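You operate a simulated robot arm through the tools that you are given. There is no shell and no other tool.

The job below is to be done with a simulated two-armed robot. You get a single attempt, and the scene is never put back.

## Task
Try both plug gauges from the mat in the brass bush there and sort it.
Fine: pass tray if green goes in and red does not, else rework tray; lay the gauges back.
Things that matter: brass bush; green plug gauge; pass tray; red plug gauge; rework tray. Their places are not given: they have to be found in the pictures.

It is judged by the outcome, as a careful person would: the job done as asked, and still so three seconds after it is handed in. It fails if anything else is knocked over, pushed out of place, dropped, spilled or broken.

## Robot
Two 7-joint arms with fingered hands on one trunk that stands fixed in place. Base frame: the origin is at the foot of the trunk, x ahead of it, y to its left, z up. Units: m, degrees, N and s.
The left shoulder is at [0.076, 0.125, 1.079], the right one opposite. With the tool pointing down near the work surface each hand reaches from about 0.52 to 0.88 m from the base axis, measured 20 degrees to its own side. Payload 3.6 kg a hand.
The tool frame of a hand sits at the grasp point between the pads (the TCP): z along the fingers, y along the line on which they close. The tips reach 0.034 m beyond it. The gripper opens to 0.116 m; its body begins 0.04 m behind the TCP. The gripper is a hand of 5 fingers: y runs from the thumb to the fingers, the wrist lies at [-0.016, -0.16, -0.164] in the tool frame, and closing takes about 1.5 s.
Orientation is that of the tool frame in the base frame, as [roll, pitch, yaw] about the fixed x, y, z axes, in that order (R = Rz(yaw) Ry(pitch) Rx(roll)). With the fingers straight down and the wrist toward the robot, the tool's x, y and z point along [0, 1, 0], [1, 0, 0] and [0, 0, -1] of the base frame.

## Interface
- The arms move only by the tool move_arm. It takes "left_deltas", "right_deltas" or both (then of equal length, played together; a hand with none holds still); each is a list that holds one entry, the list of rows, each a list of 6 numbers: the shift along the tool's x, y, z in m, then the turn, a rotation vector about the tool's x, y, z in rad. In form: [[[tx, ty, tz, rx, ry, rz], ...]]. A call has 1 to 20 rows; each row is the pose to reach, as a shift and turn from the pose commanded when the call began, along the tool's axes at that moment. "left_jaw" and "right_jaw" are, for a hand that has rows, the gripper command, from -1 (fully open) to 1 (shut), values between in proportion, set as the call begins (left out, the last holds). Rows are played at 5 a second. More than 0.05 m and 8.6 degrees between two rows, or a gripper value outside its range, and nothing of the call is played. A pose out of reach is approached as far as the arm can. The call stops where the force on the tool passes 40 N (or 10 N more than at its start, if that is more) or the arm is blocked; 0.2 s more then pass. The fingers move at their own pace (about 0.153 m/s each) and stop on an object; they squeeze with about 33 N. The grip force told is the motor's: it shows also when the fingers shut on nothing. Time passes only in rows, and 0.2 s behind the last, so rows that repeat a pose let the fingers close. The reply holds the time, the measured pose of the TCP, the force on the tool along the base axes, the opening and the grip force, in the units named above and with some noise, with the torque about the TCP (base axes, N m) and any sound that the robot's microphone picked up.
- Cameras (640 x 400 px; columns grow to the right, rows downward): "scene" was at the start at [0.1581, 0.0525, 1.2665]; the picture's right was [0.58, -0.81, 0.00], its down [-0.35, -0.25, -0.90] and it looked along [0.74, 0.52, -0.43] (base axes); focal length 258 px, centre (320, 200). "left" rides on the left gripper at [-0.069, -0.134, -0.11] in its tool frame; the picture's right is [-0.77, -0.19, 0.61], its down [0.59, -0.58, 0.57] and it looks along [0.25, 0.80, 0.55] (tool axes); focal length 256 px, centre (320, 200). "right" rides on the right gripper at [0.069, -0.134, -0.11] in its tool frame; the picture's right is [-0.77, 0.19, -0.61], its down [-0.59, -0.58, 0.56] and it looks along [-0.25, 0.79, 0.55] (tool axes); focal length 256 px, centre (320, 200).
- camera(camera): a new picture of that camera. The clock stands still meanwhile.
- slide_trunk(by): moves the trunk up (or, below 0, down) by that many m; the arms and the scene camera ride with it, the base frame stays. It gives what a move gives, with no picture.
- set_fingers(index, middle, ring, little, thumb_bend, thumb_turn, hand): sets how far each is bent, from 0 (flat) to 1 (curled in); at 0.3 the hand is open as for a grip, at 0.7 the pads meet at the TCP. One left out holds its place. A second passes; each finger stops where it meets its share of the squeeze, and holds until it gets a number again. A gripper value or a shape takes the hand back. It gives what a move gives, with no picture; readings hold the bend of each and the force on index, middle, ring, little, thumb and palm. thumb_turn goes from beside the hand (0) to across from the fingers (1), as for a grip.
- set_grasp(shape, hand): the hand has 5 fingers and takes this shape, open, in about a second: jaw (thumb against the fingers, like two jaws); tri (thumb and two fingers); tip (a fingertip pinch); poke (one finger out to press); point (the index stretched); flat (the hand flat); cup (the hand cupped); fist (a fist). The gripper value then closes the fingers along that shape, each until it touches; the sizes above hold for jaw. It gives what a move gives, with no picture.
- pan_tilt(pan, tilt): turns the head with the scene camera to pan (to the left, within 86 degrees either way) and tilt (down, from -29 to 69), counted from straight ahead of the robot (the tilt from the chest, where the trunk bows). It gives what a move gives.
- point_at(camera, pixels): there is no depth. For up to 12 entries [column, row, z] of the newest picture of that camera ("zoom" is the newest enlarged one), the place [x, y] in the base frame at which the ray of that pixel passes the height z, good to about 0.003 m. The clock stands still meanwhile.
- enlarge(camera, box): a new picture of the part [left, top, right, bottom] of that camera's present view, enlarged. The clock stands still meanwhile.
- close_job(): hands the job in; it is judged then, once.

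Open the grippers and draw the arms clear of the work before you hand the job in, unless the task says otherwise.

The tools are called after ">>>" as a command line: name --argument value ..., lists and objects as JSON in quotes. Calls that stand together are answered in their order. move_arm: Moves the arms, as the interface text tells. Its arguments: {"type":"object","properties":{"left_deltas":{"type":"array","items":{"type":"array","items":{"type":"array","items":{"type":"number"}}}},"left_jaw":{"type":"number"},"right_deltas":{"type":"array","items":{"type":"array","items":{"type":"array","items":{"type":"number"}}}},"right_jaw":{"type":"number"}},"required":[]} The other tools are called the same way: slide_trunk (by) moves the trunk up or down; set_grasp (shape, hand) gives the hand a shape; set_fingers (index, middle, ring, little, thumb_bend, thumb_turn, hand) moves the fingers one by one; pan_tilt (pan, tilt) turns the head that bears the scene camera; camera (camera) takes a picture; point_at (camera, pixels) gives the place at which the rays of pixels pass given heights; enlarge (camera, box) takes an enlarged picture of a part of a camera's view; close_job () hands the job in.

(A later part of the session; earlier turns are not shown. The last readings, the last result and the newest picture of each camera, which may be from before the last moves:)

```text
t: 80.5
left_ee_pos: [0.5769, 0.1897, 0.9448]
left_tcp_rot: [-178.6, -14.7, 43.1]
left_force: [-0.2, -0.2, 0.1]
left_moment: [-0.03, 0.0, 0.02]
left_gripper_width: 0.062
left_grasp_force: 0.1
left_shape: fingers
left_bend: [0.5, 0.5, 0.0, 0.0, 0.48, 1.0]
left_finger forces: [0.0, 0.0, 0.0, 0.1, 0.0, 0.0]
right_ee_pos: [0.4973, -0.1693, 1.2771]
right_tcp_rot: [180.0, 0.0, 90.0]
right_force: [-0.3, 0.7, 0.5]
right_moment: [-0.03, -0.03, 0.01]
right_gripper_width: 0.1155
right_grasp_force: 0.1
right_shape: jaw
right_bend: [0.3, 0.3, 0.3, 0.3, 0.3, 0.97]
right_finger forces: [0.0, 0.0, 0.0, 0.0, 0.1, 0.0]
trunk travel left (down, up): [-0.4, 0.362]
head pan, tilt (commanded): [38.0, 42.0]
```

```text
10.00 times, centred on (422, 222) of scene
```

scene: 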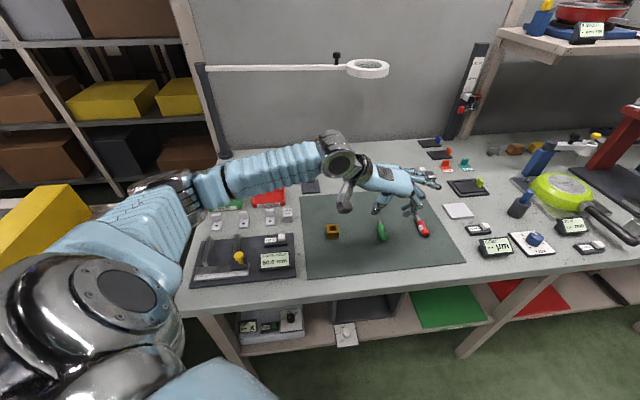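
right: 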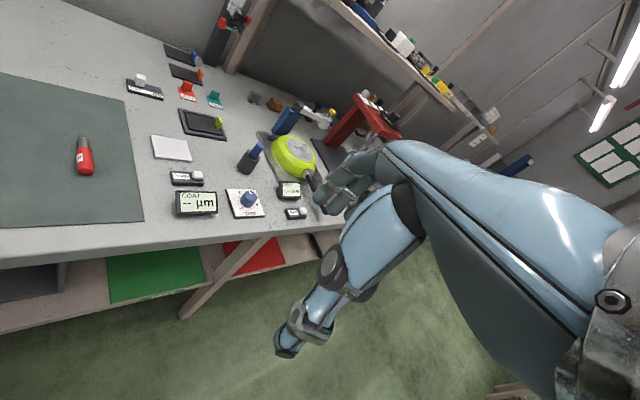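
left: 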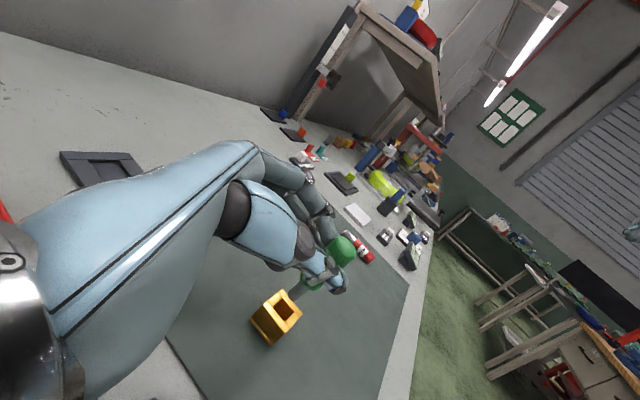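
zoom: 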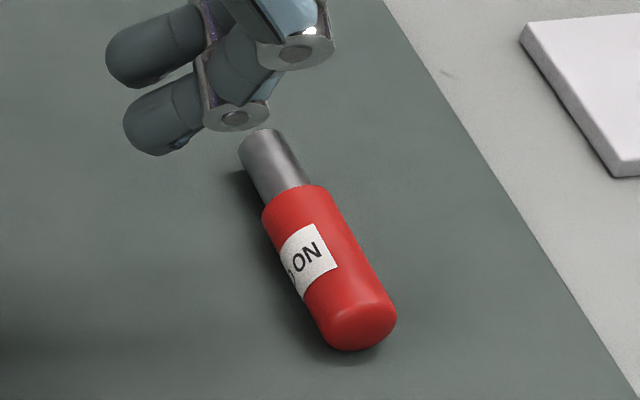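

I'll query the red gauge's mid-line points.

>>> point_at --camera "zoom" --pixels '[[261, 142, 0.835], [261, 142, 0.835], [288, 192, 0.835], [297, 204, 0.835], [351, 303, 0.835], [351, 303, 0.835], [360, 318, 0.835]]'

>>> enlarge --camera "scene" --box '[300, 215, 364, 255]'

```text
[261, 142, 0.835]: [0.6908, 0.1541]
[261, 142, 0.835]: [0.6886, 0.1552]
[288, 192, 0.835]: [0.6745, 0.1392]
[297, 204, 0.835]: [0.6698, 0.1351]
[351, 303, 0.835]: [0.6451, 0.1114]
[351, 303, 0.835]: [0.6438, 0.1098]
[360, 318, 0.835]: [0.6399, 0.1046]
```

```text
10.00 times, centred on (332, 235) of scene
```

zoom: 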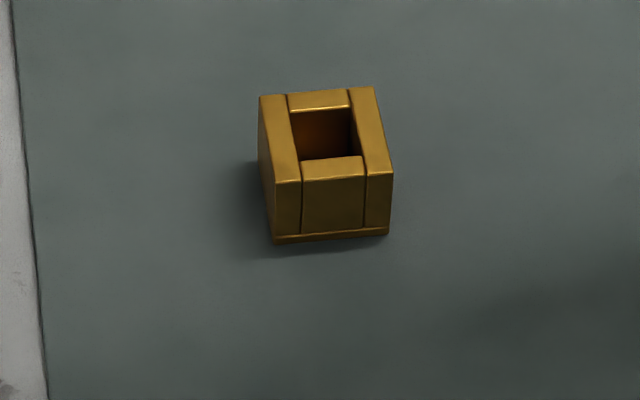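

Red gauge: handle middle at about (0.655, 0.121), yaw 44°. I'll move over it at z≈0.905 with a 10° tilt, then open the fingers slightly.

>>> move_arm --left_deltas '[[[-0.0021, 0.0351, 0.0, -0.0081, -0.0273, -0.0052], [-0.0042, 0.0701, 0.012, -0.0163, -0.0547, -0.0105], [-0.0063, 0.1052, 0.0374, -0.0244, -0.082, -0.0157], [-0.0063, 0.1052, 0.0374, -0.0244, -0.082, -0.0157]]]'

>>> set_fingers --hand "left" --index 0.45 --middle 0.45 --thumb_bend 0.45

>>> enlarge --camera "scene" --box '[360, 175, 488, 255]'

```text
t: 81.5
left_ee_pos: [0.6472, 0.1191, 0.9051]
left_tcp_rot: [179.8, -10.1, 44.0]
left_force: [-0.4, 0.5, 0.1]
left_moment: [-0.04, 0.0, -0.02]
left_gripper_width: 0.0617
left_grasp_force: 0.0
left_shape: fingers
left_bend: [0.5, 0.5, 0.0, 0.0, 0.48, 1.0]
left_finger forces: [0.0, 0.0, 0.0, 0.0, 0.1, 0.0]
right_ee_pos: [0.4984, -0.1691, 1.2779]
right_tcp_rot: [180.0, 0.0, 90.0]
right_force: [-0.6, 0.4, -0.4]
right_moment: [0.0, -0.02, 0.0]
right_gripper_width: 0.1161
right_grasp_force: 0.0
right_shape: jaw
right_bend: [0.3, 0.3, 0.3, 0.3, 0.3, 0.97]
right_finger forces: [0.0, 0.0, 0.0, 0.1, 0.0, 0.0]
trunk travel left (down, up): [-0.4, 0.362]
head pan, tilt (commanded): [38.0, 42.0]
```

```text
t: 82.5
left_ee_pos: [0.6475, 0.1187, 0.906]
left_tcp_rot: [179.7, -10.1, 44.1]
left_force: [-1.2, -0.1, -0.4]
left_moment: [0.01, 0.0, -0.02]
left_gripper_width: 0.0735
left_grasp_force: 0.1
left_shape: fingers
left_bend: [0.45, 0.45, 0.0, 0.0, 0.45, 0.99]
left_finger forces: [0.0, 0.0, 0.1, 0.1, 0.0, 0.0]
right_ee_pos: [0.4989, -0.1693, 1.2779]
right_tcp_rot: [-180.0, 0.0, 90.0]
right_force: [-0.2, 0.3, -0.5]
right_moment: [0.0, -0.02, -0.01]
right_gripper_width: 0.116
right_grasp_force: 0.1
right_shape: jaw
right_bend: [0.3, 0.3, 0.3, 0.3, 0.3, 0.97]
right_finger forces: [0.0, 0.0, 0.0, 0.0, 0.1, 0.0]
trunk travel left (down, up): [-0.4, 0.362]
head pan, tilt (commanded): [38.0, 42.0]
```

```text
5.00 times, centred on (424, 215) of scene
```

zoom: 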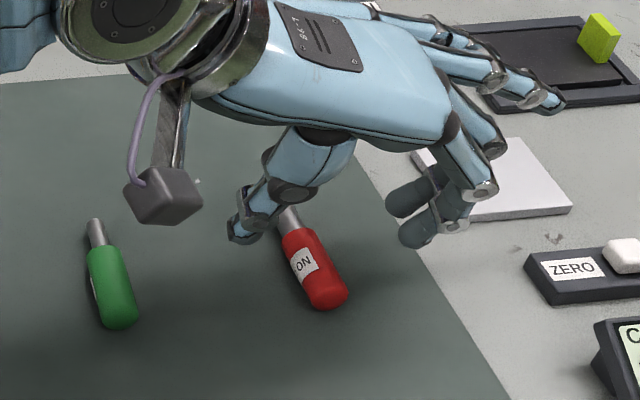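

Aligned to within a few millimetres. I'll descend 3.6 cm with a small forward shift along the gauge.

>>> move_arm --left_deltas '[[[0.001, 0.002, 0.012, 0, 0, 0], [-0.001, 0.002, 0.024, 0, 0, 0], [-0.0029, 0.002, 0.0361, 0, 0, 0]]]'

>>> enlarge --camera "scene" --box '[376, 195, 472, 255]'

>>> enlarge --camera "left" --box '[260, 180, 420, 280]'

```text
t: 83.3
left_ee_pos: [0.6531, 0.1158, 0.8694]
left_tcp_rot: [179.7, -10.1, 44.1]
left_force: [0.8, 0.2, -1.0]
left_moment: [-0.02, -0.03, -0.02]
left_gripper_width: 0.0736
left_grasp_force: 0.0
left_shape: fingers
left_bend: [0.45, 0.45, 0.0, 0.0, 0.45, 0.99]
left_finger forces: [0.0, 0.0, 0.0, 0.0, 0.1, 0.0]
right_ee_pos: [0.4976, -0.17, 1.2766]
right_tcp_rot: [-180.0, 0.0, 89.9]
right_force: [-0.5, -0.6, -0.8]
right_moment: [-0.03, 0.01, -0.03]
right_gripper_width: 0.116
right_grasp_force: 0.2
right_shape: jaw
right_bend: [0.3, 0.3, 0.3, 0.3, 0.3, 0.97]
right_finger forces: [0.1, 0.0, 0.1, 0.0, 0.0, 0.1]
trunk travel left (down, up): [-0.4, 0.362]
head pan, tilt (commanded): [38.0, 42.0]
```

```text
6.67 times, centred on (424, 225) of scene
```

zoom: 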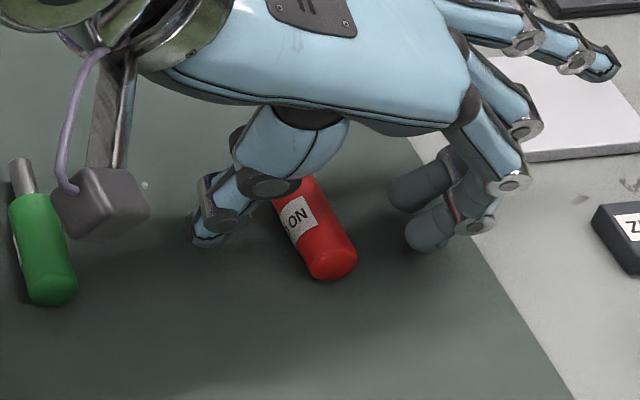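

```text
4.00 times, centred on (340, 230) of left
```

zoom: 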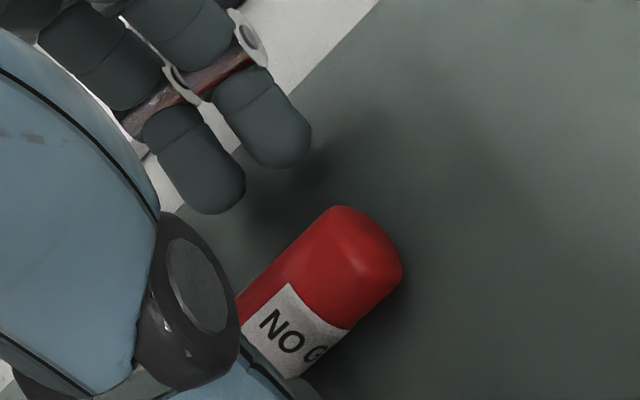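

The left view matches the successful green pre-grip. I'll repeat the same sequence: pre-close first.

>>> set_fingers --hand "left" --index 0.6 --middle 0.6 --thumb_bend 0.56

>>> move_arm --left_deltas '[[[-0.0003, 0, 0.0015, 0, 0, 0], [-0.0005, 0, 0.003, 0, 0, 0], [-0.0008, 0, 0.0044, 0, 0, 0]]]'

>>> enlarge --camera "scene" --box '[376, 195, 472, 255]'

>>> enlarge --camera "left" --box '[260, 180, 420, 280]'

```text
t: 84.3
left_ee_pos: [0.6525, 0.1169, 0.8689]
left_tcp_rot: [179.8, -10.1, 44.1]
left_force: [0.1, 0.8, 0.1]
left_moment: [-0.01, 0.03, 0.0]
left_gripper_width: 0.0368
left_grasp_force: 0.1
left_shape: fingers
left_bend: [0.6, 0.6, 0.0, 0.0, 0.56, 1.0]
left_finger forces: [0.0, 0.0, 0.0, 0.0, 0.0, 0.0]
right_ee_pos: [0.4982, -0.1695, 1.2774]
right_tcp_rot: [180.0, 0.0, 90.0]
right_force: [0.2, 0.2, -0.2]
right_moment: [-0.01, -0.02, 0.0]
right_gripper_width: 0.1156
right_grasp_force: 0.2
right_shape: jaw
right_bend: [0.3, 0.3, 0.3, 0.3, 0.3, 0.97]
right_finger forces: [0.0, 0.0, 0.1, 0.1, 0.1, 0.0]
trunk travel left (down, up): [-0.4, 0.362]
head pan, tilt (commanded): [38.0, 42.0]
```

```text
t: 85.1
left_ee_pos: [0.6542, 0.117, 0.8644]
left_tcp_rot: [179.7, -10.2, 44.0]
left_force: [0.0, -0.7, -0.4]
left_moment: [-0.03, -0.03, -0.01]
left_gripper_width: 0.0366
left_grasp_force: 0.1
left_shape: fingers
left_bend: [0.6, 0.6, 0.0, 0.0, 0.56, 1.0]
left_finger forces: [0.0, 0.0, 0.0, 0.1, 0.0, 0.0]
right_ee_pos: [0.4983, -0.1699, 1.2783]
right_tcp_rot: [-180.0, 0.0, 90.0]
right_force: [1.4, 0.4, 0.2]
right_moment: [-0.03, -0.01, 0.02]
right_gripper_width: 0.1161
right_grasp_force: 0.1
right_shape: jaw
right_bend: [0.3, 0.3, 0.3, 0.3, 0.3, 0.97]
right_finger forces: [0.0, 0.1, 0.0, 0.0, 0.1, 0.1]
trunk travel left (down, up): [-0.4, 0.362]
head pan, tilt (commanded): [38.0, 42.0]
```

```text
6.67 times, centred on (424, 225) of scene
```

zoom: 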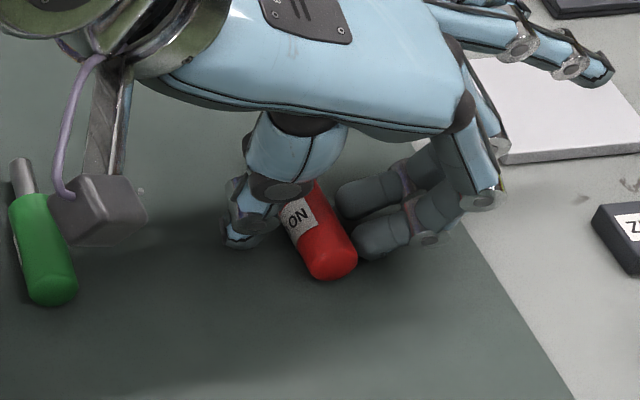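

```text
4.00 times, centred on (340, 230) of left
```

zoom: 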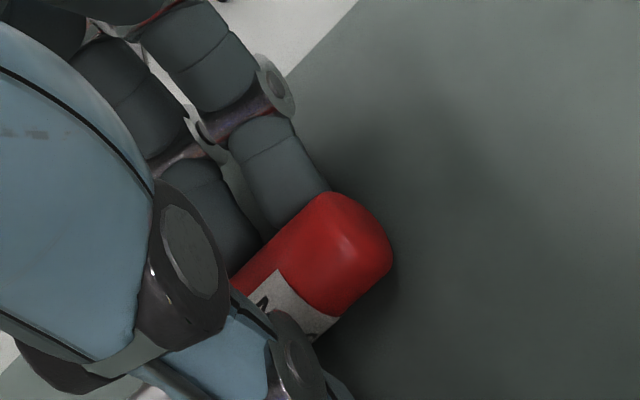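

Same configuration as before. I'll lower 1.5 mm and close gently.

>>> move_arm --left_deltas '[[[-0.0003, 0, 0.0015, 0, 0, 0], [-0.0003, 0, 0.0015, 0, 0, 0]]]'

>>> set_fingers --hand "left" --index 0.67 --middle 0.67 --thumb_bend 0.62

>>> enlarge --camera "scene" --box '[376, 195, 472, 255]'

>>> enlarge --camera "left" --box '[260, 180, 420, 280]'

```text
t: 85.7
left_ee_pos: [0.6538, 0.1176, 0.8651]
left_tcp_rot: [179.6, -10.3, 44.1]
left_force: [0.6, -1.0, 2.8]
left_moment: [-0.07, -0.02, 0.0]
left_gripper_width: 0.0362
left_grasp_force: 1.6
left_shape: fingers
left_bend: [0.6, 0.6, 0.0, 0.0, 0.56, 1.0]
left_finger forces: [3.5, 0.0, 0.0, 0.0, 0.0, 0.0]
right_ee_pos: [0.4977, -0.17, 1.2781]
right_tcp_rot: [179.9, 0.0, 90.0]
right_force: [0.1, -0.8, -0.1]
right_moment: [-0.02, 0.0, -0.01]
right_gripper_width: 0.116
right_grasp_force: 0.0
right_shape: jaw
right_bend: [0.3, 0.3, 0.3, 0.3, 0.3, 0.97]
right_finger forces: [0.1, 0.1, 0.0, 0.0, 0.0, 0.1]
trunk travel left (down, up): [-0.4, 0.362]
head pan, tilt (commanded): [38.0, 42.0]
```

```text
t: 86.7
left_ee_pos: [0.6535, 0.1178, 0.8634]
left_tcp_rot: [179.8, -10.1, 44.1]
left_force: [-0.8, -0.5, 0.3]
left_moment: [0.02, 0.0, -0.01]
left_gripper_width: 0.0205
left_grasp_force: 1.3
left_shape: fingers
left_bend: [0.66, 0.66, 0.0, 0.0, 0.62, 1.0]
left_finger forces: [0.6, 0.6, 0.0, 0.0, 1.5, 0.1]
right_ee_pos: [0.4979, -0.1703, 1.2776]
right_tcp_rot: [-180.0, 0.0, 90.0]
right_force: [0.3, -0.9, -0.6]
right_moment: [-0.04, -0.03, -0.01]
right_gripper_width: 0.1157
right_grasp_force: 0.0
right_shape: jaw
right_bend: [0.3, 0.3, 0.3, 0.3, 0.3, 0.97]
right_finger forces: [0.0, 0.0, 0.0, 0.1, 0.1, 0.1]
trunk travel left (down, up): [-0.4, 0.362]
head pan, tilt (commanded): [38.0, 42.0]
```

```text
6.67 times, centred on (424, 225) of scene
```

zoom: 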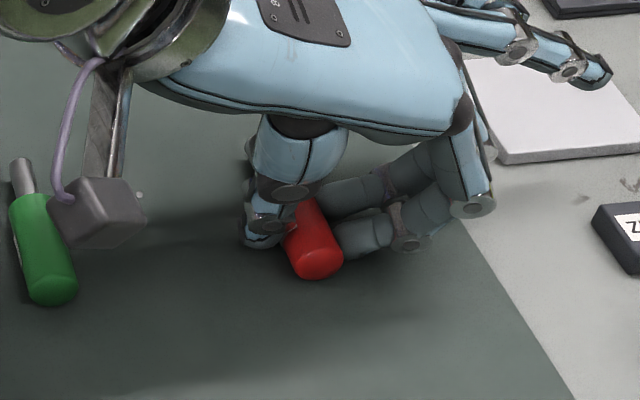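

```text
4.00 times, centred on (340, 230) of left
```

zoom: 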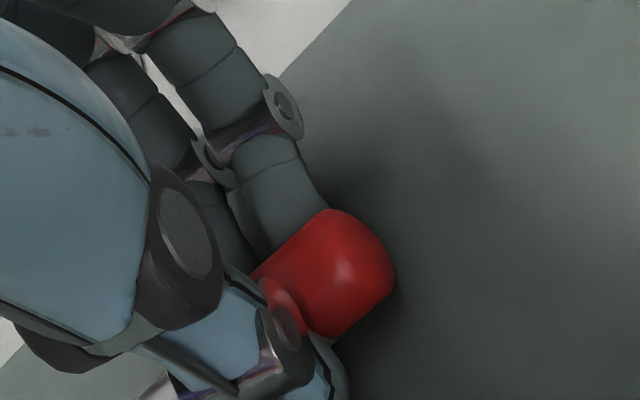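

Same gentle contact as with green (width 20.5 mm). I'll tighten by the same small steps and lift a little.

>>> set_fingers --hand "left" --index 0.71 --middle 0.71 --thumb_bend 0.66

>>> move_arm --left_deltas '[[[0.0005, 0, -0.003, 0, 0, 0], [0.001, 0, -0.0059, 0, 0, 0], [0.0014, 0, -0.0079, 0, 0, 0]]]'

>>> enlarge --camera "scene" --box '[376, 195, 472, 255]'

```text
t: 87.7
left_ee_pos: [0.6527, 0.1175, 0.8628]
left_tcp_rot: [179.7, -10.2, 44.0]
left_force: [0.9, 0.2, 0.3]
left_moment: [0.01, 0.03, 0.03]
left_gripper_width: 0.0174
left_grasp_force: 9.0
left_shape: fingers
left_bend: [0.69, 0.68, 0.0, 0.0, 0.63, 1.0]
left_finger forces: [4.7, 4.5, 0.0, 0.1, 9.2, 0.0]
right_ee_pos: [0.4977, -0.1693, 1.2772]
right_tcp_rot: [-180.0, 0.0, 90.0]
right_force: [-0.1, 0.1, 0.7]
right_moment: [-0.03, 0.0, -0.02]
right_gripper_width: 0.1159
right_grasp_force: 0.0
right_shape: jaw
right_bend: [0.3, 0.3, 0.3, 0.3, 0.3, 0.97]
right_finger forces: [0.0, 0.0, 0.1, 0.1, 0.0, 0.1]
trunk travel left (down, up): [-0.4, 0.362]
head pan, tilt (commanded): [38.0, 42.0]
```

```text
t: 88.5
left_ee_pos: [0.6549, 0.1185, 0.8703]
left_tcp_rot: [179.7, -10.1, 44.1]
left_force: [0.6, 0.1, -1.1]
left_moment: [0.01, 0.02, -0.02]
left_gripper_width: 0.0175
left_grasp_force: 9.2
left_shape: fingers
left_bend: [0.69, 0.68, 0.0, 0.0, 0.63, 1.0]
left_finger forces: [4.8, 4.5, 0.0, 0.0, 9.2, 0.0]
right_ee_pos: [0.498, -0.1698, 1.2782]
right_tcp_rot: [179.9, 0.1, 90.0]
right_force: [-0.4, -0.3, -0.2]
right_moment: [-0.01, -0.02, 0.0]
right_gripper_width: 0.1159
right_grasp_force: 0.1
right_shape: jaw
right_bend: [0.3, 0.3, 0.3, 0.3, 0.3, 0.97]
right_finger forces: [0.0, 0.0, 0.0, 0.0, 0.0, 0.1]
trunk travel left (down, up): [-0.4, 0.362]
head pan, tilt (commanded): [38.0, 42.0]
```

```text
6.67 times, centred on (424, 225) of scene
```

zoom: 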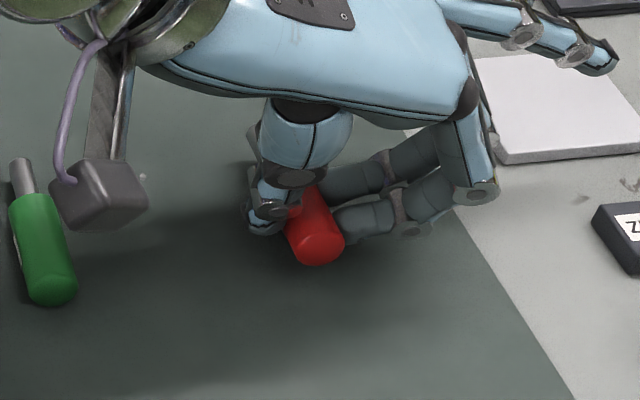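

Lifted cleanly. I'll tighten one more small step as before, then lift 8 cm.

>>> set_fingers --hand "left" --index 0.74 --middle 0.74 --thumb_bend 0.69

>>> move_arm --left_deltas '[[[0.0035, 0, -0.0197, 0, 0, 0], [0.0069, 0, -0.0394, 0, 0, 0], [0.0104, 0, -0.0591, 0, 0, 0], [0.0139, 0, -0.0788, 0, 0, 0]]]'

>>> enlarge --camera "scene" --box '[368, 155, 464, 215]'

```text
t: 89.5
left_ee_pos: [0.6543, 0.1194, 0.8699]
left_tcp_rot: [179.7, -10.2, 44.1]
left_force: [0.4, 0.1, -1.1]
left_moment: [0.01, 0.01, 0.0]
left_gripper_width: 0.0163
left_grasp_force: 18.8
left_shape: fingers
left_bend: [0.72, 0.72, 0.0, 0.0, 0.63, 1.0]
left_finger forces: [9.3, 9.3, 0.0, 0.0, 18.7, 0.0]
right_ee_pos: [0.4976, -0.1704, 1.2774]
right_tcp_rot: [-180.0, 0.0, 90.0]
right_force: [0.4, 0.0, 1.1]
right_moment: [0.0, -0.03, 0.05]
right_gripper_width: 0.1158
right_grasp_force: 0.1
right_shape: jaw
right_bend: [0.3, 0.3, 0.3, 0.3, 0.3, 0.97]
right_finger forces: [0.0, 0.0, 0.1, 0.0, 0.0, 0.0]
trunk travel left (down, up): [-0.4, 0.362]
head pan, tilt (commanded): [38.0, 42.0]
```

```text
t: 90.5
left_ee_pos: [0.6537, 0.1193, 0.9502]
left_tcp_rot: [179.7, -10.2, 44.1]
left_force: [-0.8, 0.6, -1.3]
left_moment: [-0.03, 0.02, -0.01]
left_gripper_width: 0.0164
left_grasp_force: 18.5
left_shape: fingers
left_bend: [0.72, 0.72, 0.0, 0.0, 0.63, 1.0]
left_finger forces: [9.2, 9.2, 0.0, 0.1, 18.6, 0.0]
right_ee_pos: [0.4982, -0.1698, 1.2768]
right_tcp_rot: [-179.9, 0.0, 90.0]
right_force: [0.9, -0.2, -0.7]
right_moment: [-0.02, -0.02, 0.02]
right_gripper_width: 0.1161
right_grasp_force: 0.1
right_shape: jaw
right_bend: [0.3, 0.3, 0.3, 0.3, 0.3, 0.97]
right_finger forces: [0.0, 0.0, 0.0, 0.1, 0.0, 0.0]
trunk travel left (down, up): [-0.4, 0.362]
head pan, tilt (commanded): [38.0, 42.0]
```

```text
6.67 times, centred on (416, 185) of scene
```

zoom: 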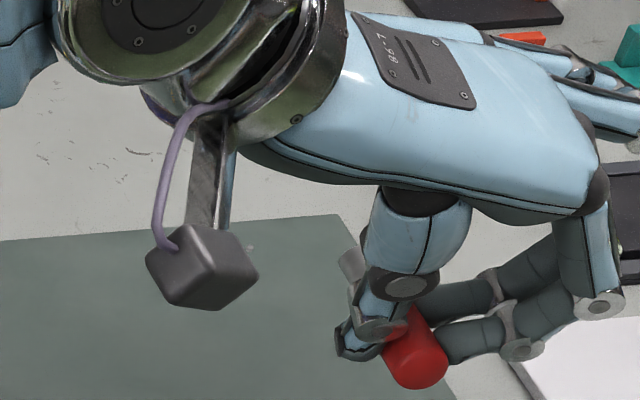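

Red is held firmly. I'll carry it up and over toward the bush, yawing +46°.

>>> move_arm --left_deltas '[[[0.0034, -0.0251, -0.0106, 0.0142, 0.0004, -0.079], [0.0069, -0.0503, -0.0211, 0.0284, 0.0008, -0.158], [0.0103, -0.0754, -0.0317, 0.0426, 0.0012, -0.237], [0.0138, -0.1005, -0.0422, 0.0568, 0.0016, -0.316], [0.0172, -0.1257, -0.0528, 0.0711, 0.002, -0.395], [0.0206, -0.1508, -0.0633, 0.0853, 0.0024, -0.474], [0.0241, -0.1759, -0.0739, 0.0995, 0.0028, -0.553], [0.0275, -0.201, -0.0844, 0.1137, 0.0032, -0.632], [0.031, -0.2262, -0.095, 0.1279, 0.0036, -0.711], [0.0344, -0.2513, -0.1055, 0.1421, 0.004, -0.79], [0.0344, -0.2513, -0.1055, 0.1421, 0.004, -0.79]]]'

>>> camera --camera "scene"

```text
t: 92.9
left_ee_pos: [0.4902, 0.312, 1.0593]
left_tcp_rot: [179.8, -10.1, 90.1]
left_force: [-0.2, 0.3, -1.9]
left_moment: [-0.01, 0.01, 0.02]
left_gripper_width: 0.0165
left_grasp_force: 17.9
left_shape: fingers
left_bend: [0.72, 0.72, 0.0, 0.0, 0.63, 1.0]
left_finger forces: [9.2, 9.1, 0.1, 0.0, 18.6, 0.0]
right_ee_pos: [0.499, -0.1703, 1.2776]
right_tcp_rot: [180.0, 0.1, 90.1]
right_force: [0.3, -0.3, 0.5]
right_moment: [-0.02, 0.0, 0.01]
right_gripper_width: 0.1158
right_grasp_force: 0.1
right_shape: jaw
right_bend: [0.3, 0.3, 0.3, 0.3, 0.3, 0.97]
right_finger forces: [0.1, 0.0, 0.0, 0.1, 0.0, 0.0]
trunk travel left (down, up): [-0.4, 0.362]
head pan, tilt (commanded): [38.0, 42.0]
```

```text
taken
```

scene: 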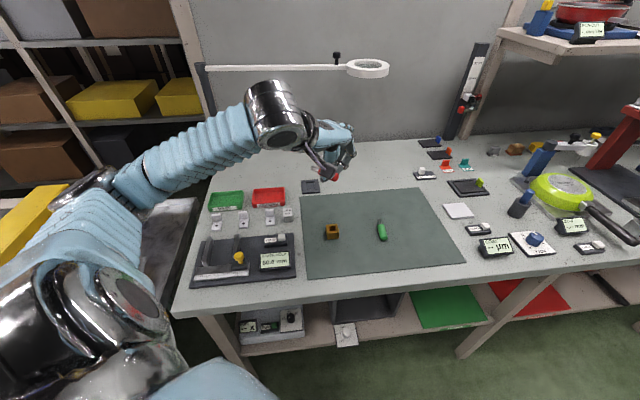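

Now rotate −85° about tool y to stand the red gauge pin-down.

>>> move_arm --left_deltas '[[[0, 0, 0, 0, -0.1349, 0], [0, 0, 0, 0, -0.2697, 0], [0, 0, 0, 0, -0.4046, 0], [0, 0, 0, 0, -0.5395, 0], [0, 0, 0, 0, -0.6743, 0], [0, 0, 0, 0, -0.8092, 0], [0, 0, 0, 0, -0.9441, 0], [0, 0, 0, 0, -1.0789, 0], [0, 0, 0, 0, -1.2138, 0], [0, 0, 0, 0, -1.3486, 0], [0, 0, 0, 0, -1.4835, 0], [0, 0, 0, 0, -1.4835, 0]]]'

>>> camera --camera "scene"

>>> enlarge --camera "scene" --box '[296, 160, 376, 210]'

```text
t: 95.5
left_ee_pos: [0.4895, 0.3102, 1.0592]
left_tcp_rot: [179.1, 74.9, 89.1]
left_force: [-0.2, 0.3, -0.7]
left_moment: [-0.01, 0.0, 0.02]
left_gripper_width: 0.0162
left_grasp_force: 18.9
left_shape: fingers
left_bend: [0.72, 0.72, 0.0, 0.0, 0.63, 1.0]
left_finger forces: [9.1, 9.3, 0.0, 0.1, 18.5, 0.1]
right_ee_pos: [0.4986, -0.17, 1.278]
right_tcp_rot: [-180.0, 0.0, 90.1]
right_force: [-0.5, 0.0, -0.4]
right_moment: [0.0, 0.01, -0.01]
right_gripper_width: 0.116
right_grasp_force: 0.0
right_shape: jaw
right_bend: [0.3, 0.3, 0.3, 0.3, 0.3, 0.97]
right_finger forces: [0.0, 0.0, 0.0, 0.0, 0.0, 0.0]
trunk travel left (down, up): [-0.4, 0.362]
head pan, tilt (commanded): [38.0, 42.0]
```

```text
taken
```

scene: 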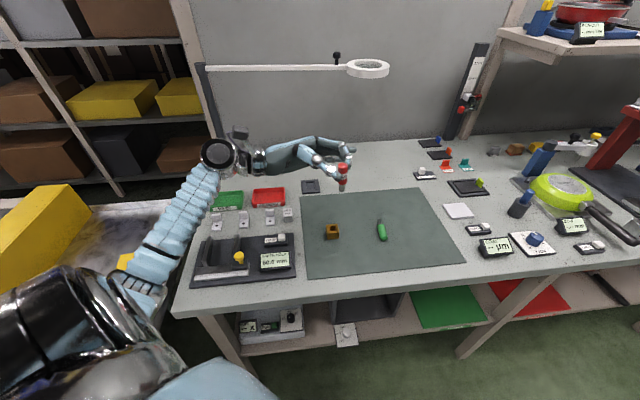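

```text
8.00 times, centred on (336, 185) of scene
```

zoom: 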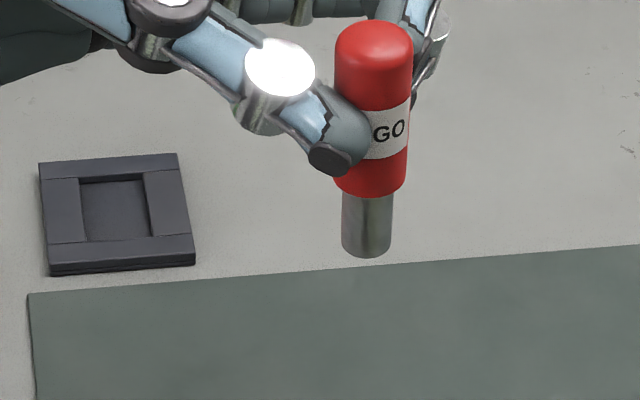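

The red gauge hangs nearly plumb. I'll look through the left camera too to judge lean in depth.

>>> enlarge --camera "left" --box '[238, 210, 398, 310]'

>>> point_at --camera "zoom" --pixels '[[320, 200, 0.855]]'

```text
4.00 times, centred on (318, 260) of left
```

zoom: 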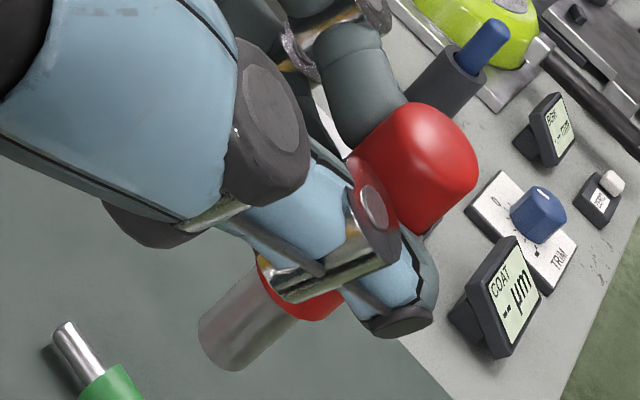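

```text
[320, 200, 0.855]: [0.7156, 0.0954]
```

Relative to green's final pose, red leans only about 1.4° to the scene picture's right. I'll triangulate the tip.

>>> point_at --camera "scene" --pixels '[[341.75, 190.6, 1.0], [341.75, 190.6, 1.01], [341.75, 190.6, 1.02]]'

>>> point_at --camera "left" --pixels '[[295, 296.25, 1.0], [295, 296.25, 1.01], [295, 296.25, 1.02]]'

```text
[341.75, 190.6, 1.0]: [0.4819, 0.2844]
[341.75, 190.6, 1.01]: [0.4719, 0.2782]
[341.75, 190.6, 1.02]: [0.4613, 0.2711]
```

```text
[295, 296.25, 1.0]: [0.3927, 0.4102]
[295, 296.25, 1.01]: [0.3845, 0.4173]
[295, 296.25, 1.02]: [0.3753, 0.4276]
```

The left reading used an older picture, so I'll take a new zoom there and query it directly.

>>> enlarge --camera "left" --box '[238, 210, 398, 310]'

>>> point_at --camera "zoom" --pixels '[[226, 343, 0.99], [226, 343, 1.0], [226, 343, 1.01], [226, 343, 1.02]]'

```text
4.00 times, centred on (318, 260) of left
```

zoom: 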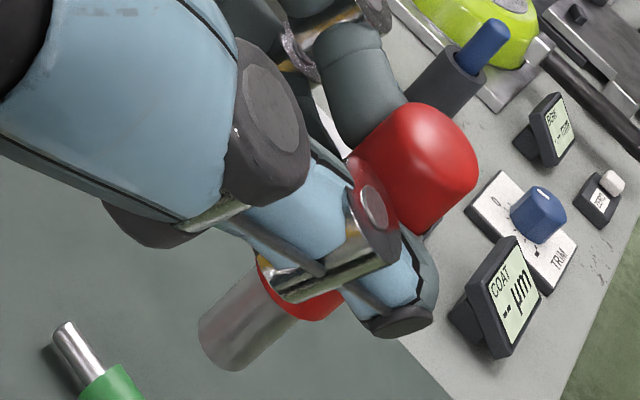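

```text
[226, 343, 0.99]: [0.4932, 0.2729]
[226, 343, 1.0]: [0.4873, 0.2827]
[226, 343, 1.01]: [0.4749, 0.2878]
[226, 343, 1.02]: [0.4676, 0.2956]
```

Red's tip sits at about (0.474, 0.279, 1.008), almost the same in-hand geometry as green. I'll correct the small lean and move the tip to 25 mm above the hole.

>>> move_arm --left_deltas '[[[0.0323, 0.0031, 0.0024, 0.001, 0.0048, -0.0036], [0.0646, 0.0062, 0.0049, 0.002, 0.0096, -0.0073], [0.0969, 0.0092, 0.0073, 0.003, 0.0144, -0.0109], [0.1292, 0.0123, 0.0097, 0.004, 0.0192, -0.0145], [0.1292, 0.0123, 0.0097, 0.004, 0.0192, -0.0145]]]'

>>> enlarge --camera "scene" --box '[292, 190, 372, 240]'

>>> enlarge --camera "left" --box '[222, 250, 350, 330]'

```text
t: 96.7
left_ee_pos: [0.5001, 0.334, 0.9313]
left_tcp_rot: [-178.0, 73.7, 91.9]
left_force: [0.7, 0.5, 0.1]
left_moment: [0.02, 0.0, -0.02]
left_gripper_width: 0.0164
left_grasp_force: 18.2
left_shape: fingers
left_bend: [0.72, 0.72, 0.0, 0.0, 0.63, 1.0]
left_finger forces: [9.2, 9.2, 0.0, 0.0, 18.5, 0.0]
right_ee_pos: [0.4985, -0.1691, 1.2785]
right_tcp_rot: [-180.0, 0.0, 90.0]
right_force: [-1.0, -0.3, -0.1]
right_moment: [-0.03, 0.0, 0.0]
right_gripper_width: 0.1159
right_grasp_force: 0.0
right_shape: jaw
right_bend: [0.3, 0.3, 0.3, 0.3, 0.3, 0.97]
right_finger forces: [0.1, 0.0, 0.0, 0.0, 0.0, 0.0]
trunk travel left (down, up): [-0.4, 0.362]
head pan, tilt (commanded): [38.0, 42.0]
```

```text
8.00 times, centred on (332, 215) of scene
```

zoom: 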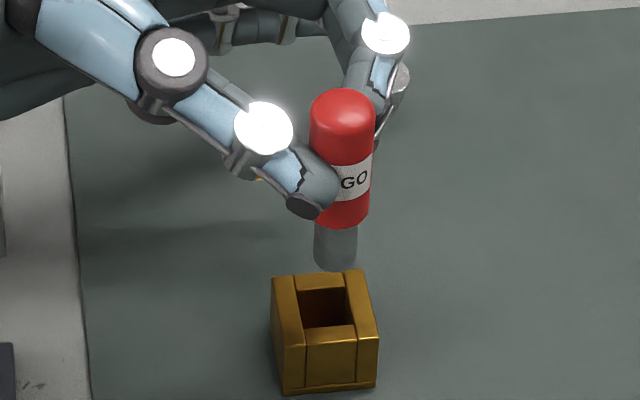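

```text
5.00 times, centred on (286, 290) of left
```

zoom: 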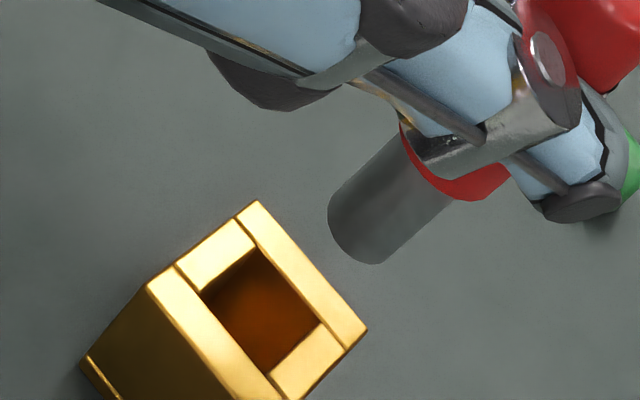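

Both views agree the tip is 25 mm above the hole and 3.3 mm short in y. I'll correct that and descend 15 mm.

>>> move_arm --left_deltas '[[[0.0009, 0.0005, -0.0031, 0, 0, 0], [0.0057, 0.0005, -0.0017, 0, 0, 0], [0.0105, 0.0006, -0.0003, 0, 0, 0], [0.0153, 0.0006, 0.0011, 0, 0, 0], [0.0153, 0.0006, 0.0011, 0, 0, 0]]]'

>>> enlarge --camera "scene" --box '[300, 205, 364, 245]'

>>> enlarge --camera "left" --box '[222, 250, 350, 330]'

```text
t: 97.9
left_ee_pos: [0.5015, 0.3378, 0.9161]
left_tcp_rot: [-177.7, 73.8, 92.2]
left_force: [0.3, 0.2, -1.2]
left_moment: [0.0, -0.01, 0.03]
left_gripper_width: 0.0165
left_grasp_force: 17.9
left_shape: fingers
left_bend: [0.72, 0.72, 0.0, 0.0, 0.63, 1.0]
left_finger forces: [9.2, 9.2, 0.1, 0.0, 18.4, 0.0]
right_ee_pos: [0.4979, -0.1696, 1.2777]
right_tcp_rot: [180.0, 0.1, 89.9]
right_force: [0.2, 0.1, 0.7]
right_moment: [-0.01, 0.05, -0.03]
right_gripper_width: 0.1159
right_grasp_force: 0.2
right_shape: jaw
right_bend: [0.3, 0.3, 0.3, 0.3, 0.3, 0.97]
right_finger forces: [0.1, 0.0, 0.0, 0.1, 0.0, 0.0]
trunk travel left (down, up): [-0.4, 0.362]
head pan, tilt (commanded): [38.0, 42.0]
```

```text
10.00 times, centred on (332, 225) of scene
```

zoom: 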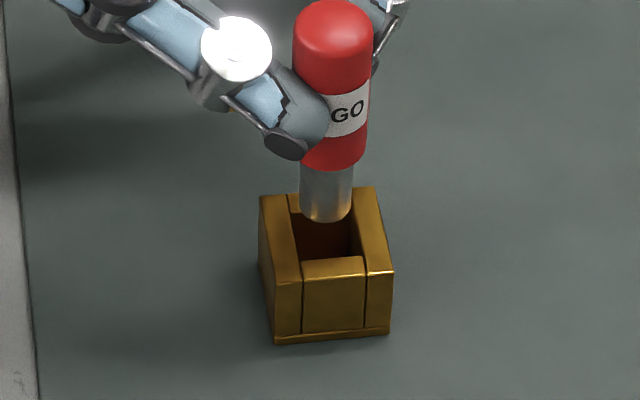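

```text
5.00 times, centred on (286, 290) of left
```

zoom: 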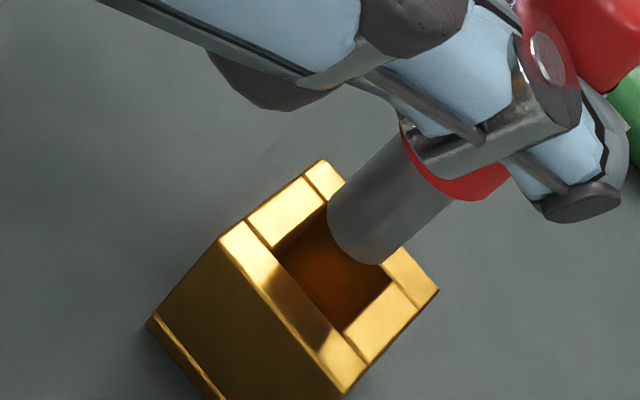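

The tip is now 9 mm above the hole and within about 1 mm of centre. I'll fine-correct and descend 7 mm more.

>>> move_arm --left_deltas '[[[0.0022, -0.0003, 0.0012, 0, 0, 0], [0.0044, -0.0003, 0.0018, 0, 0, 0], [0.0066, -0.0002, 0.0025, 0, 0, 0], [0.0066, -0.0002, 0.0025, 0, 0, 0]]]'

>>> enlarge --camera "scene" --box '[300, 205, 364, 245]'

>>> enlarge --camera "left" --box '[222, 250, 350, 330]'

```text
t: 98.9
left_ee_pos: [0.5022, 0.3359, 0.9102]
left_tcp_rot: [-178.0, 73.7, 91.9]
left_force: [0.6, 0.1, -1.0]
left_moment: [0.01, -0.03, -0.02]
left_gripper_width: 0.0164
left_grasp_force: 18.4
left_shape: fingers
left_bend: [0.72, 0.72, 0.0, 0.0, 0.63, 1.0]
left_finger forces: [9.2, 9.2, 0.0, 0.0, 18.5, 0.1]
right_ee_pos: [0.498, -0.1694, 1.2772]
right_tcp_rot: [-179.9, 0.0, 90.1]
right_force: [0.7, -0.5, 0.2]
right_moment: [-0.04, -0.01, 0.0]
right_gripper_width: 0.1158
right_grasp_force: 0.1
right_shape: jaw
right_bend: [0.3, 0.3, 0.3, 0.3, 0.3, 0.97]
right_finger forces: [0.0, 0.0, 0.0, 0.0, 0.0, 0.0]
trunk travel left (down, up): [-0.4, 0.362]
head pan, tilt (commanded): [38.0, 42.0]
```

```text
10.00 times, centred on (332, 225) of scene
```

zoom: 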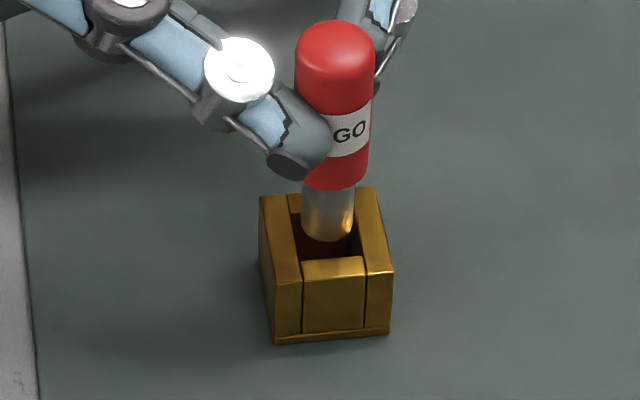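

```text
5.00 times, centred on (286, 290) of left
```

zoom: 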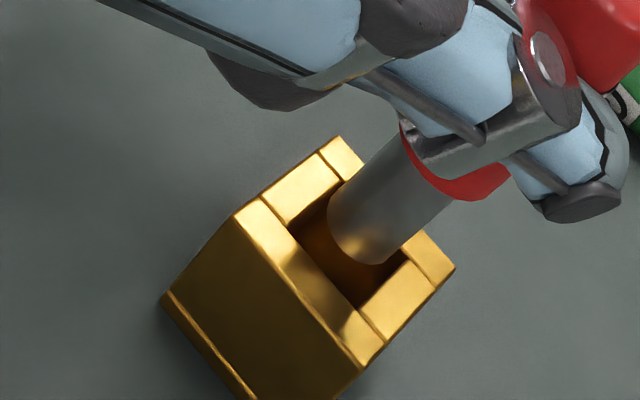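

Tip is 2–3 mm above the mouth and within 1 mm of centre. I'll nudge x by −0.7 mm and descend 6 mm slowly, watching the force.

>>> move_arm --left_deltas '[[[0.0, -0.0007, 0.0002, 0, 0, 0], [0.0014, -0.0007, 0.0006, 0, 0, 0], [0.0028, -0.0006, 0.001, 0, 0, 0], [0.0043, -0.0006, 0.0015, 0, 0, 0], [0.0057, -0.0006, 0.0019, 0, 0, 0], [0.0057, -0.0006, 0.0019, 0, 0, 0]]]'

>>> enlarge --camera "scene" --box '[300, 205, 364, 245]'

>>> enlarge --camera "left" --box '[222, 250, 350, 330]'

```text
t: 100.3
left_ee_pos: [0.5017, 0.3373, 0.9034]
left_tcp_rot: [-177.9, 73.8, 92.0]
left_force: [-0.5, 0.3, 0.2]
left_moment: [0.02, 0.03, 0.03]
left_gripper_width: 0.0165
left_grasp_force: 18.5
left_shape: fingers
left_bend: [0.72, 0.72, 0.0, 0.0, 0.63, 1.0]
left_finger forces: [9.2, 9.2, 0.0, 0.0, 18.5, 0.0]
right_ee_pos: [0.498, -0.1699, 1.278]
right_tcp_rot: [180.0, -0.1, 90.0]
right_force: [0.2, -0.2, -0.2]
right_moment: [-0.01, -0.03, -0.02]
right_gripper_width: 0.1156
right_grasp_force: 0.0
right_shape: jaw
right_bend: [0.3, 0.3, 0.3, 0.3, 0.3, 0.97]
right_finger forces: [0.0, 0.0, 0.1, 0.0, 0.0, 0.0]
trunk travel left (down, up): [-0.4, 0.362]
head pan, tilt (commanded): [38.0, 42.0]
```

```text
10.00 times, centred on (332, 225) of scene
```

zoom: 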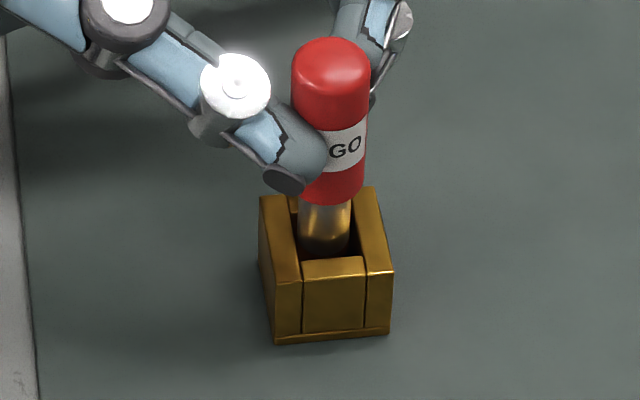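

```text
5.00 times, centred on (286, 290) of left
```

zoom: 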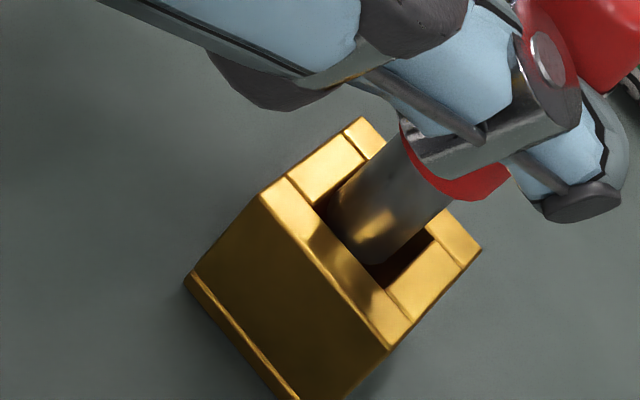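

No force and the red pin appears to be entering. I'll descend 5 mm more, slowly.

>>> move_arm --left_deltas '[[[0.0012, 0, 0.0004, 0, 0, 0], [0.0024, 0, 0.0007, 0, 0, 0], [0.0036, 0, 0.0011, 0, 0, 0], [0.0048, 0, 0.0014, 0, 0, 0], [0.0048, 0, 0.0014, 0, 0, 0]]]'

>>> enlarge --camera "scene" --box '[300, 205, 364, 245]'

>>> enlarge --camera "left" --box '[222, 250, 350, 330]'

```text
t: 101.5
left_ee_pos: [0.5007, 0.3369, 0.8972]
left_tcp_rot: [-177.8, 73.7, 92.0]
left_force: [-0.4, -0.1, -0.1]
left_moment: [0.0, 0.01, 0.01]
left_gripper_width: 0.0165
left_grasp_force: 18.2
left_shape: fingers
left_bend: [0.72, 0.72, 0.0, 0.0, 0.63, 1.0]
left_finger forces: [9.2, 9.1, 0.1, 0.1, 18.5, 0.1]
right_ee_pos: [0.4983, -0.1707, 1.2774]
right_tcp_rot: [180.0, 0.1, 90.1]
right_force: [-0.2, -0.1, -0.4]
right_moment: [0.05, 0.0, -0.01]
right_gripper_width: 0.1162
right_grasp_force: 0.0
right_shape: jaw
right_bend: [0.3, 0.3, 0.3, 0.3, 0.3, 0.97]
right_finger forces: [0.0, 0.0, 0.1, 0.0, 0.0, 0.0]
trunk travel left (down, up): [-0.4, 0.362]
head pan, tilt (commanded): [38.0, 42.0]
```

```text
10.00 times, centred on (332, 225) of scene
```

zoom: 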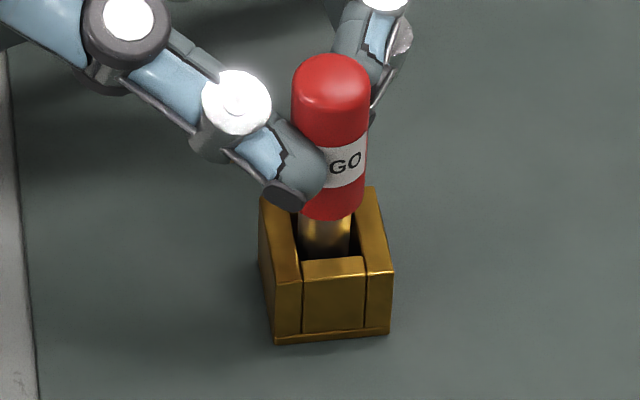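

```text
5.00 times, centred on (286, 290) of left
```

zoom: 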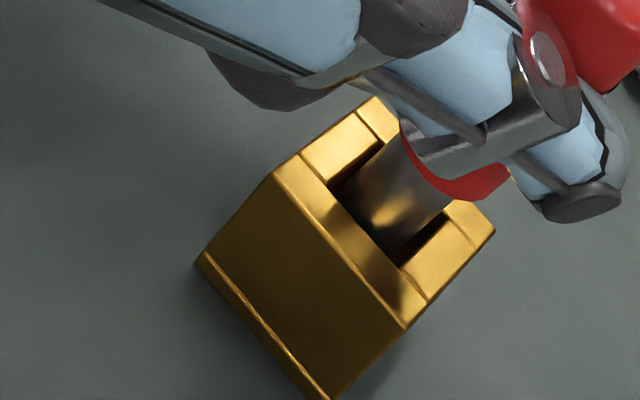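

Red clearly goes in too, with no resistance and gaps visible round the pin. I'll lower 5 mm more to confirm it goes fully in.

>>> move_arm --left_deltas '[[[0.0012, 0, 0.0004, 0, 0, 0], [0.0024, 0, 0.0007, 0, 0, 0], [0.0036, 0, 0.0011, 0, 0, 0], [0.0048, 0, 0.0014, 0, 0, 0], [0.0048, 0, 0.0014, 0, 0, 0]]]'

>>> enlarge --camera "scene" --box '[300, 205, 364, 245]'

>>> enlarge --camera "left" --box '[222, 250, 350, 330]'

```text
t: 102.7
left_ee_pos: [0.4999, 0.3383, 0.8932]
left_tcp_rot: [-177.3, 73.8, 92.6]
left_force: [0.5, 0.2, -0.2]
left_moment: [-0.01, -0.01, 0.01]
left_gripper_width: 0.0162
left_grasp_force: 18.6
left_shape: fingers
left_bend: [0.72, 0.72, 0.0, 0.0, 0.63, 1.0]
left_finger forces: [9.2, 9.2, 0.1, 0.0, 18.5, 0.0]
right_ee_pos: [0.4987, -0.1693, 1.2781]
right_tcp_rot: [180.0, 0.0, 90.0]
right_force: [0.0, 0.9, 0.3]
right_moment: [-0.02, -0.01, 0.01]
right_gripper_width: 0.1161
right_grasp_force: 0.0
right_shape: jaw
right_bend: [0.3, 0.3, 0.3, 0.3, 0.3, 0.97]
right_finger forces: [0.0, 0.1, 0.0, 0.1, 0.0, 0.0]
trunk travel left (down, up): [-0.4, 0.362]
head pan, tilt (commanded): [38.0, 42.0]
```

```text
10.00 times, centred on (332, 225) of scene
```

zoom: 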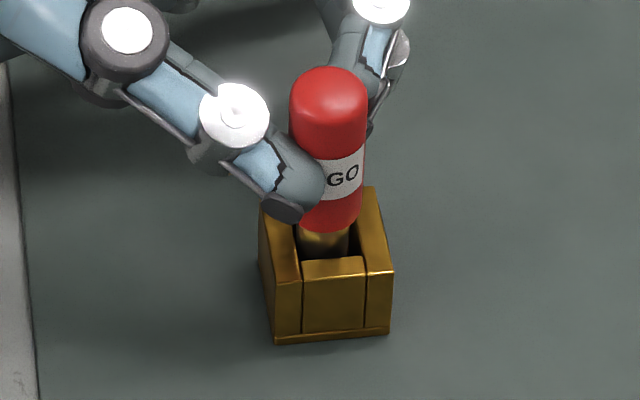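

```text
5.00 times, centred on (286, 290) of left
```

zoom: 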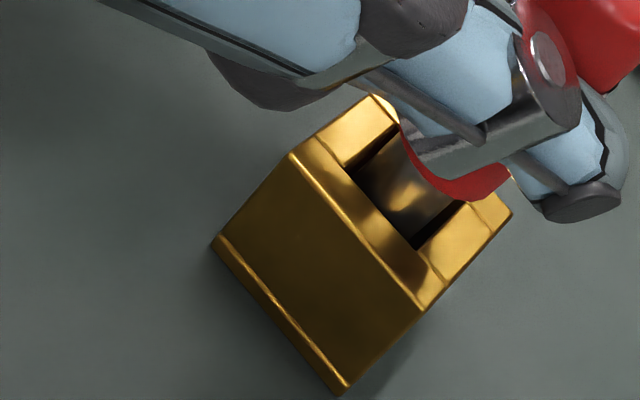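

Red is in by about 14 mm without force. I'll go 2 mm deeper to match green, then withdraw.

>>> move_arm --left_deltas '[[[0.001, 0, 0.0003, 0, 0, 0], [0.002, 0, 0.0006, 0, 0, 0], [0.002, 0, 0.0006, 0, 0, 0]]]'

```text
t: 103.5
left_ee_pos: [0.5017, 0.3375, 0.8911]
left_tcp_rot: [-178.0, 73.8, 91.9]
left_force: [0.5, 0.4, -0.1]
left_moment: [0.06, 0.0, -0.01]
left_gripper_width: 0.0161
left_grasp_force: 18.1
left_shape: fingers
left_bend: [0.72, 0.72, 0.0, 0.0, 0.63, 1.0]
left_finger forces: [9.2, 9.2, 0.0, 0.0, 18.5, 0.0]
right_ee_pos: [0.4998, -0.1692, 1.2777]
right_tcp_rot: [-180.0, -0.1, 90.0]
right_force: [0.2, 0.4, 0.3]
right_moment: [0.01, -0.01, 0.0]
right_gripper_width: 0.116
right_grasp_force: 0.1
right_shape: jaw
right_bend: [0.3, 0.3, 0.3, 0.3, 0.3, 0.97]
right_finger forces: [0.0, 0.0, 0.0, 0.0, 0.1, 0.1]
trunk travel left (down, up): [-0.4, 0.362]
head pan, tilt (commanded): [38.0, 42.0]
```

Red goes in fully with zero force, so the bush belongs in the rework tray. I'll withdraw red straight up by 12 cm.

>>> move_arm --left_deltas '[[[-0.0192, -0.0002, -0.0056, 0, 0, 0], [-0.0384, -0.0004, -0.0112, 0, 0, 0], [-0.0576, -0.0006, -0.0168, 0, 0, 0], [-0.0768, -0.0008, -0.0224, 0, 0, 0], [-0.1152, -0.0012, -0.0337, 0, 0, 0]]]'

>>> camera --camera "scene"

```text
t: 104.7
left_ee_pos: [0.5008, 0.3379, 1.0106]
left_tcp_rot: [-178.3, 73.9, 91.7]
left_force: [-0.5, -0.1, -1.0]
left_moment: [0.0, -0.01, 0.0]
left_gripper_width: 0.0164
left_grasp_force: 18.2
left_shape: fingers
left_bend: [0.72, 0.72, 0.0, 0.0, 0.63, 1.0]
left_finger forces: [9.2, 9.2, 0.1, 0.1, 18.4, 0.0]
right_ee_pos: [0.4981, -0.1707, 1.2788]
right_tcp_rot: [-180.0, 0.0, 90.0]
right_force: [-0.7, 1.4, -0.3]
right_moment: [0.01, 0.0, -0.05]
right_gripper_width: 0.1159
right_grasp_force: 0.1
right_shape: jaw
right_bend: [0.3, 0.3, 0.3, 0.3, 0.3, 0.97]
right_finger forces: [0.0, 0.1, 0.0, 0.1, 0.0, 0.0]
trunk travel left (down, up): [-0.4, 0.362]
head pan, tilt (commanded): [38.0, 42.0]
```

```text
taken
```

scene: 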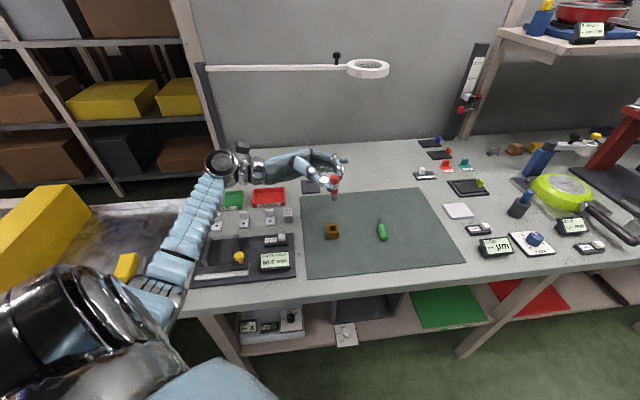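

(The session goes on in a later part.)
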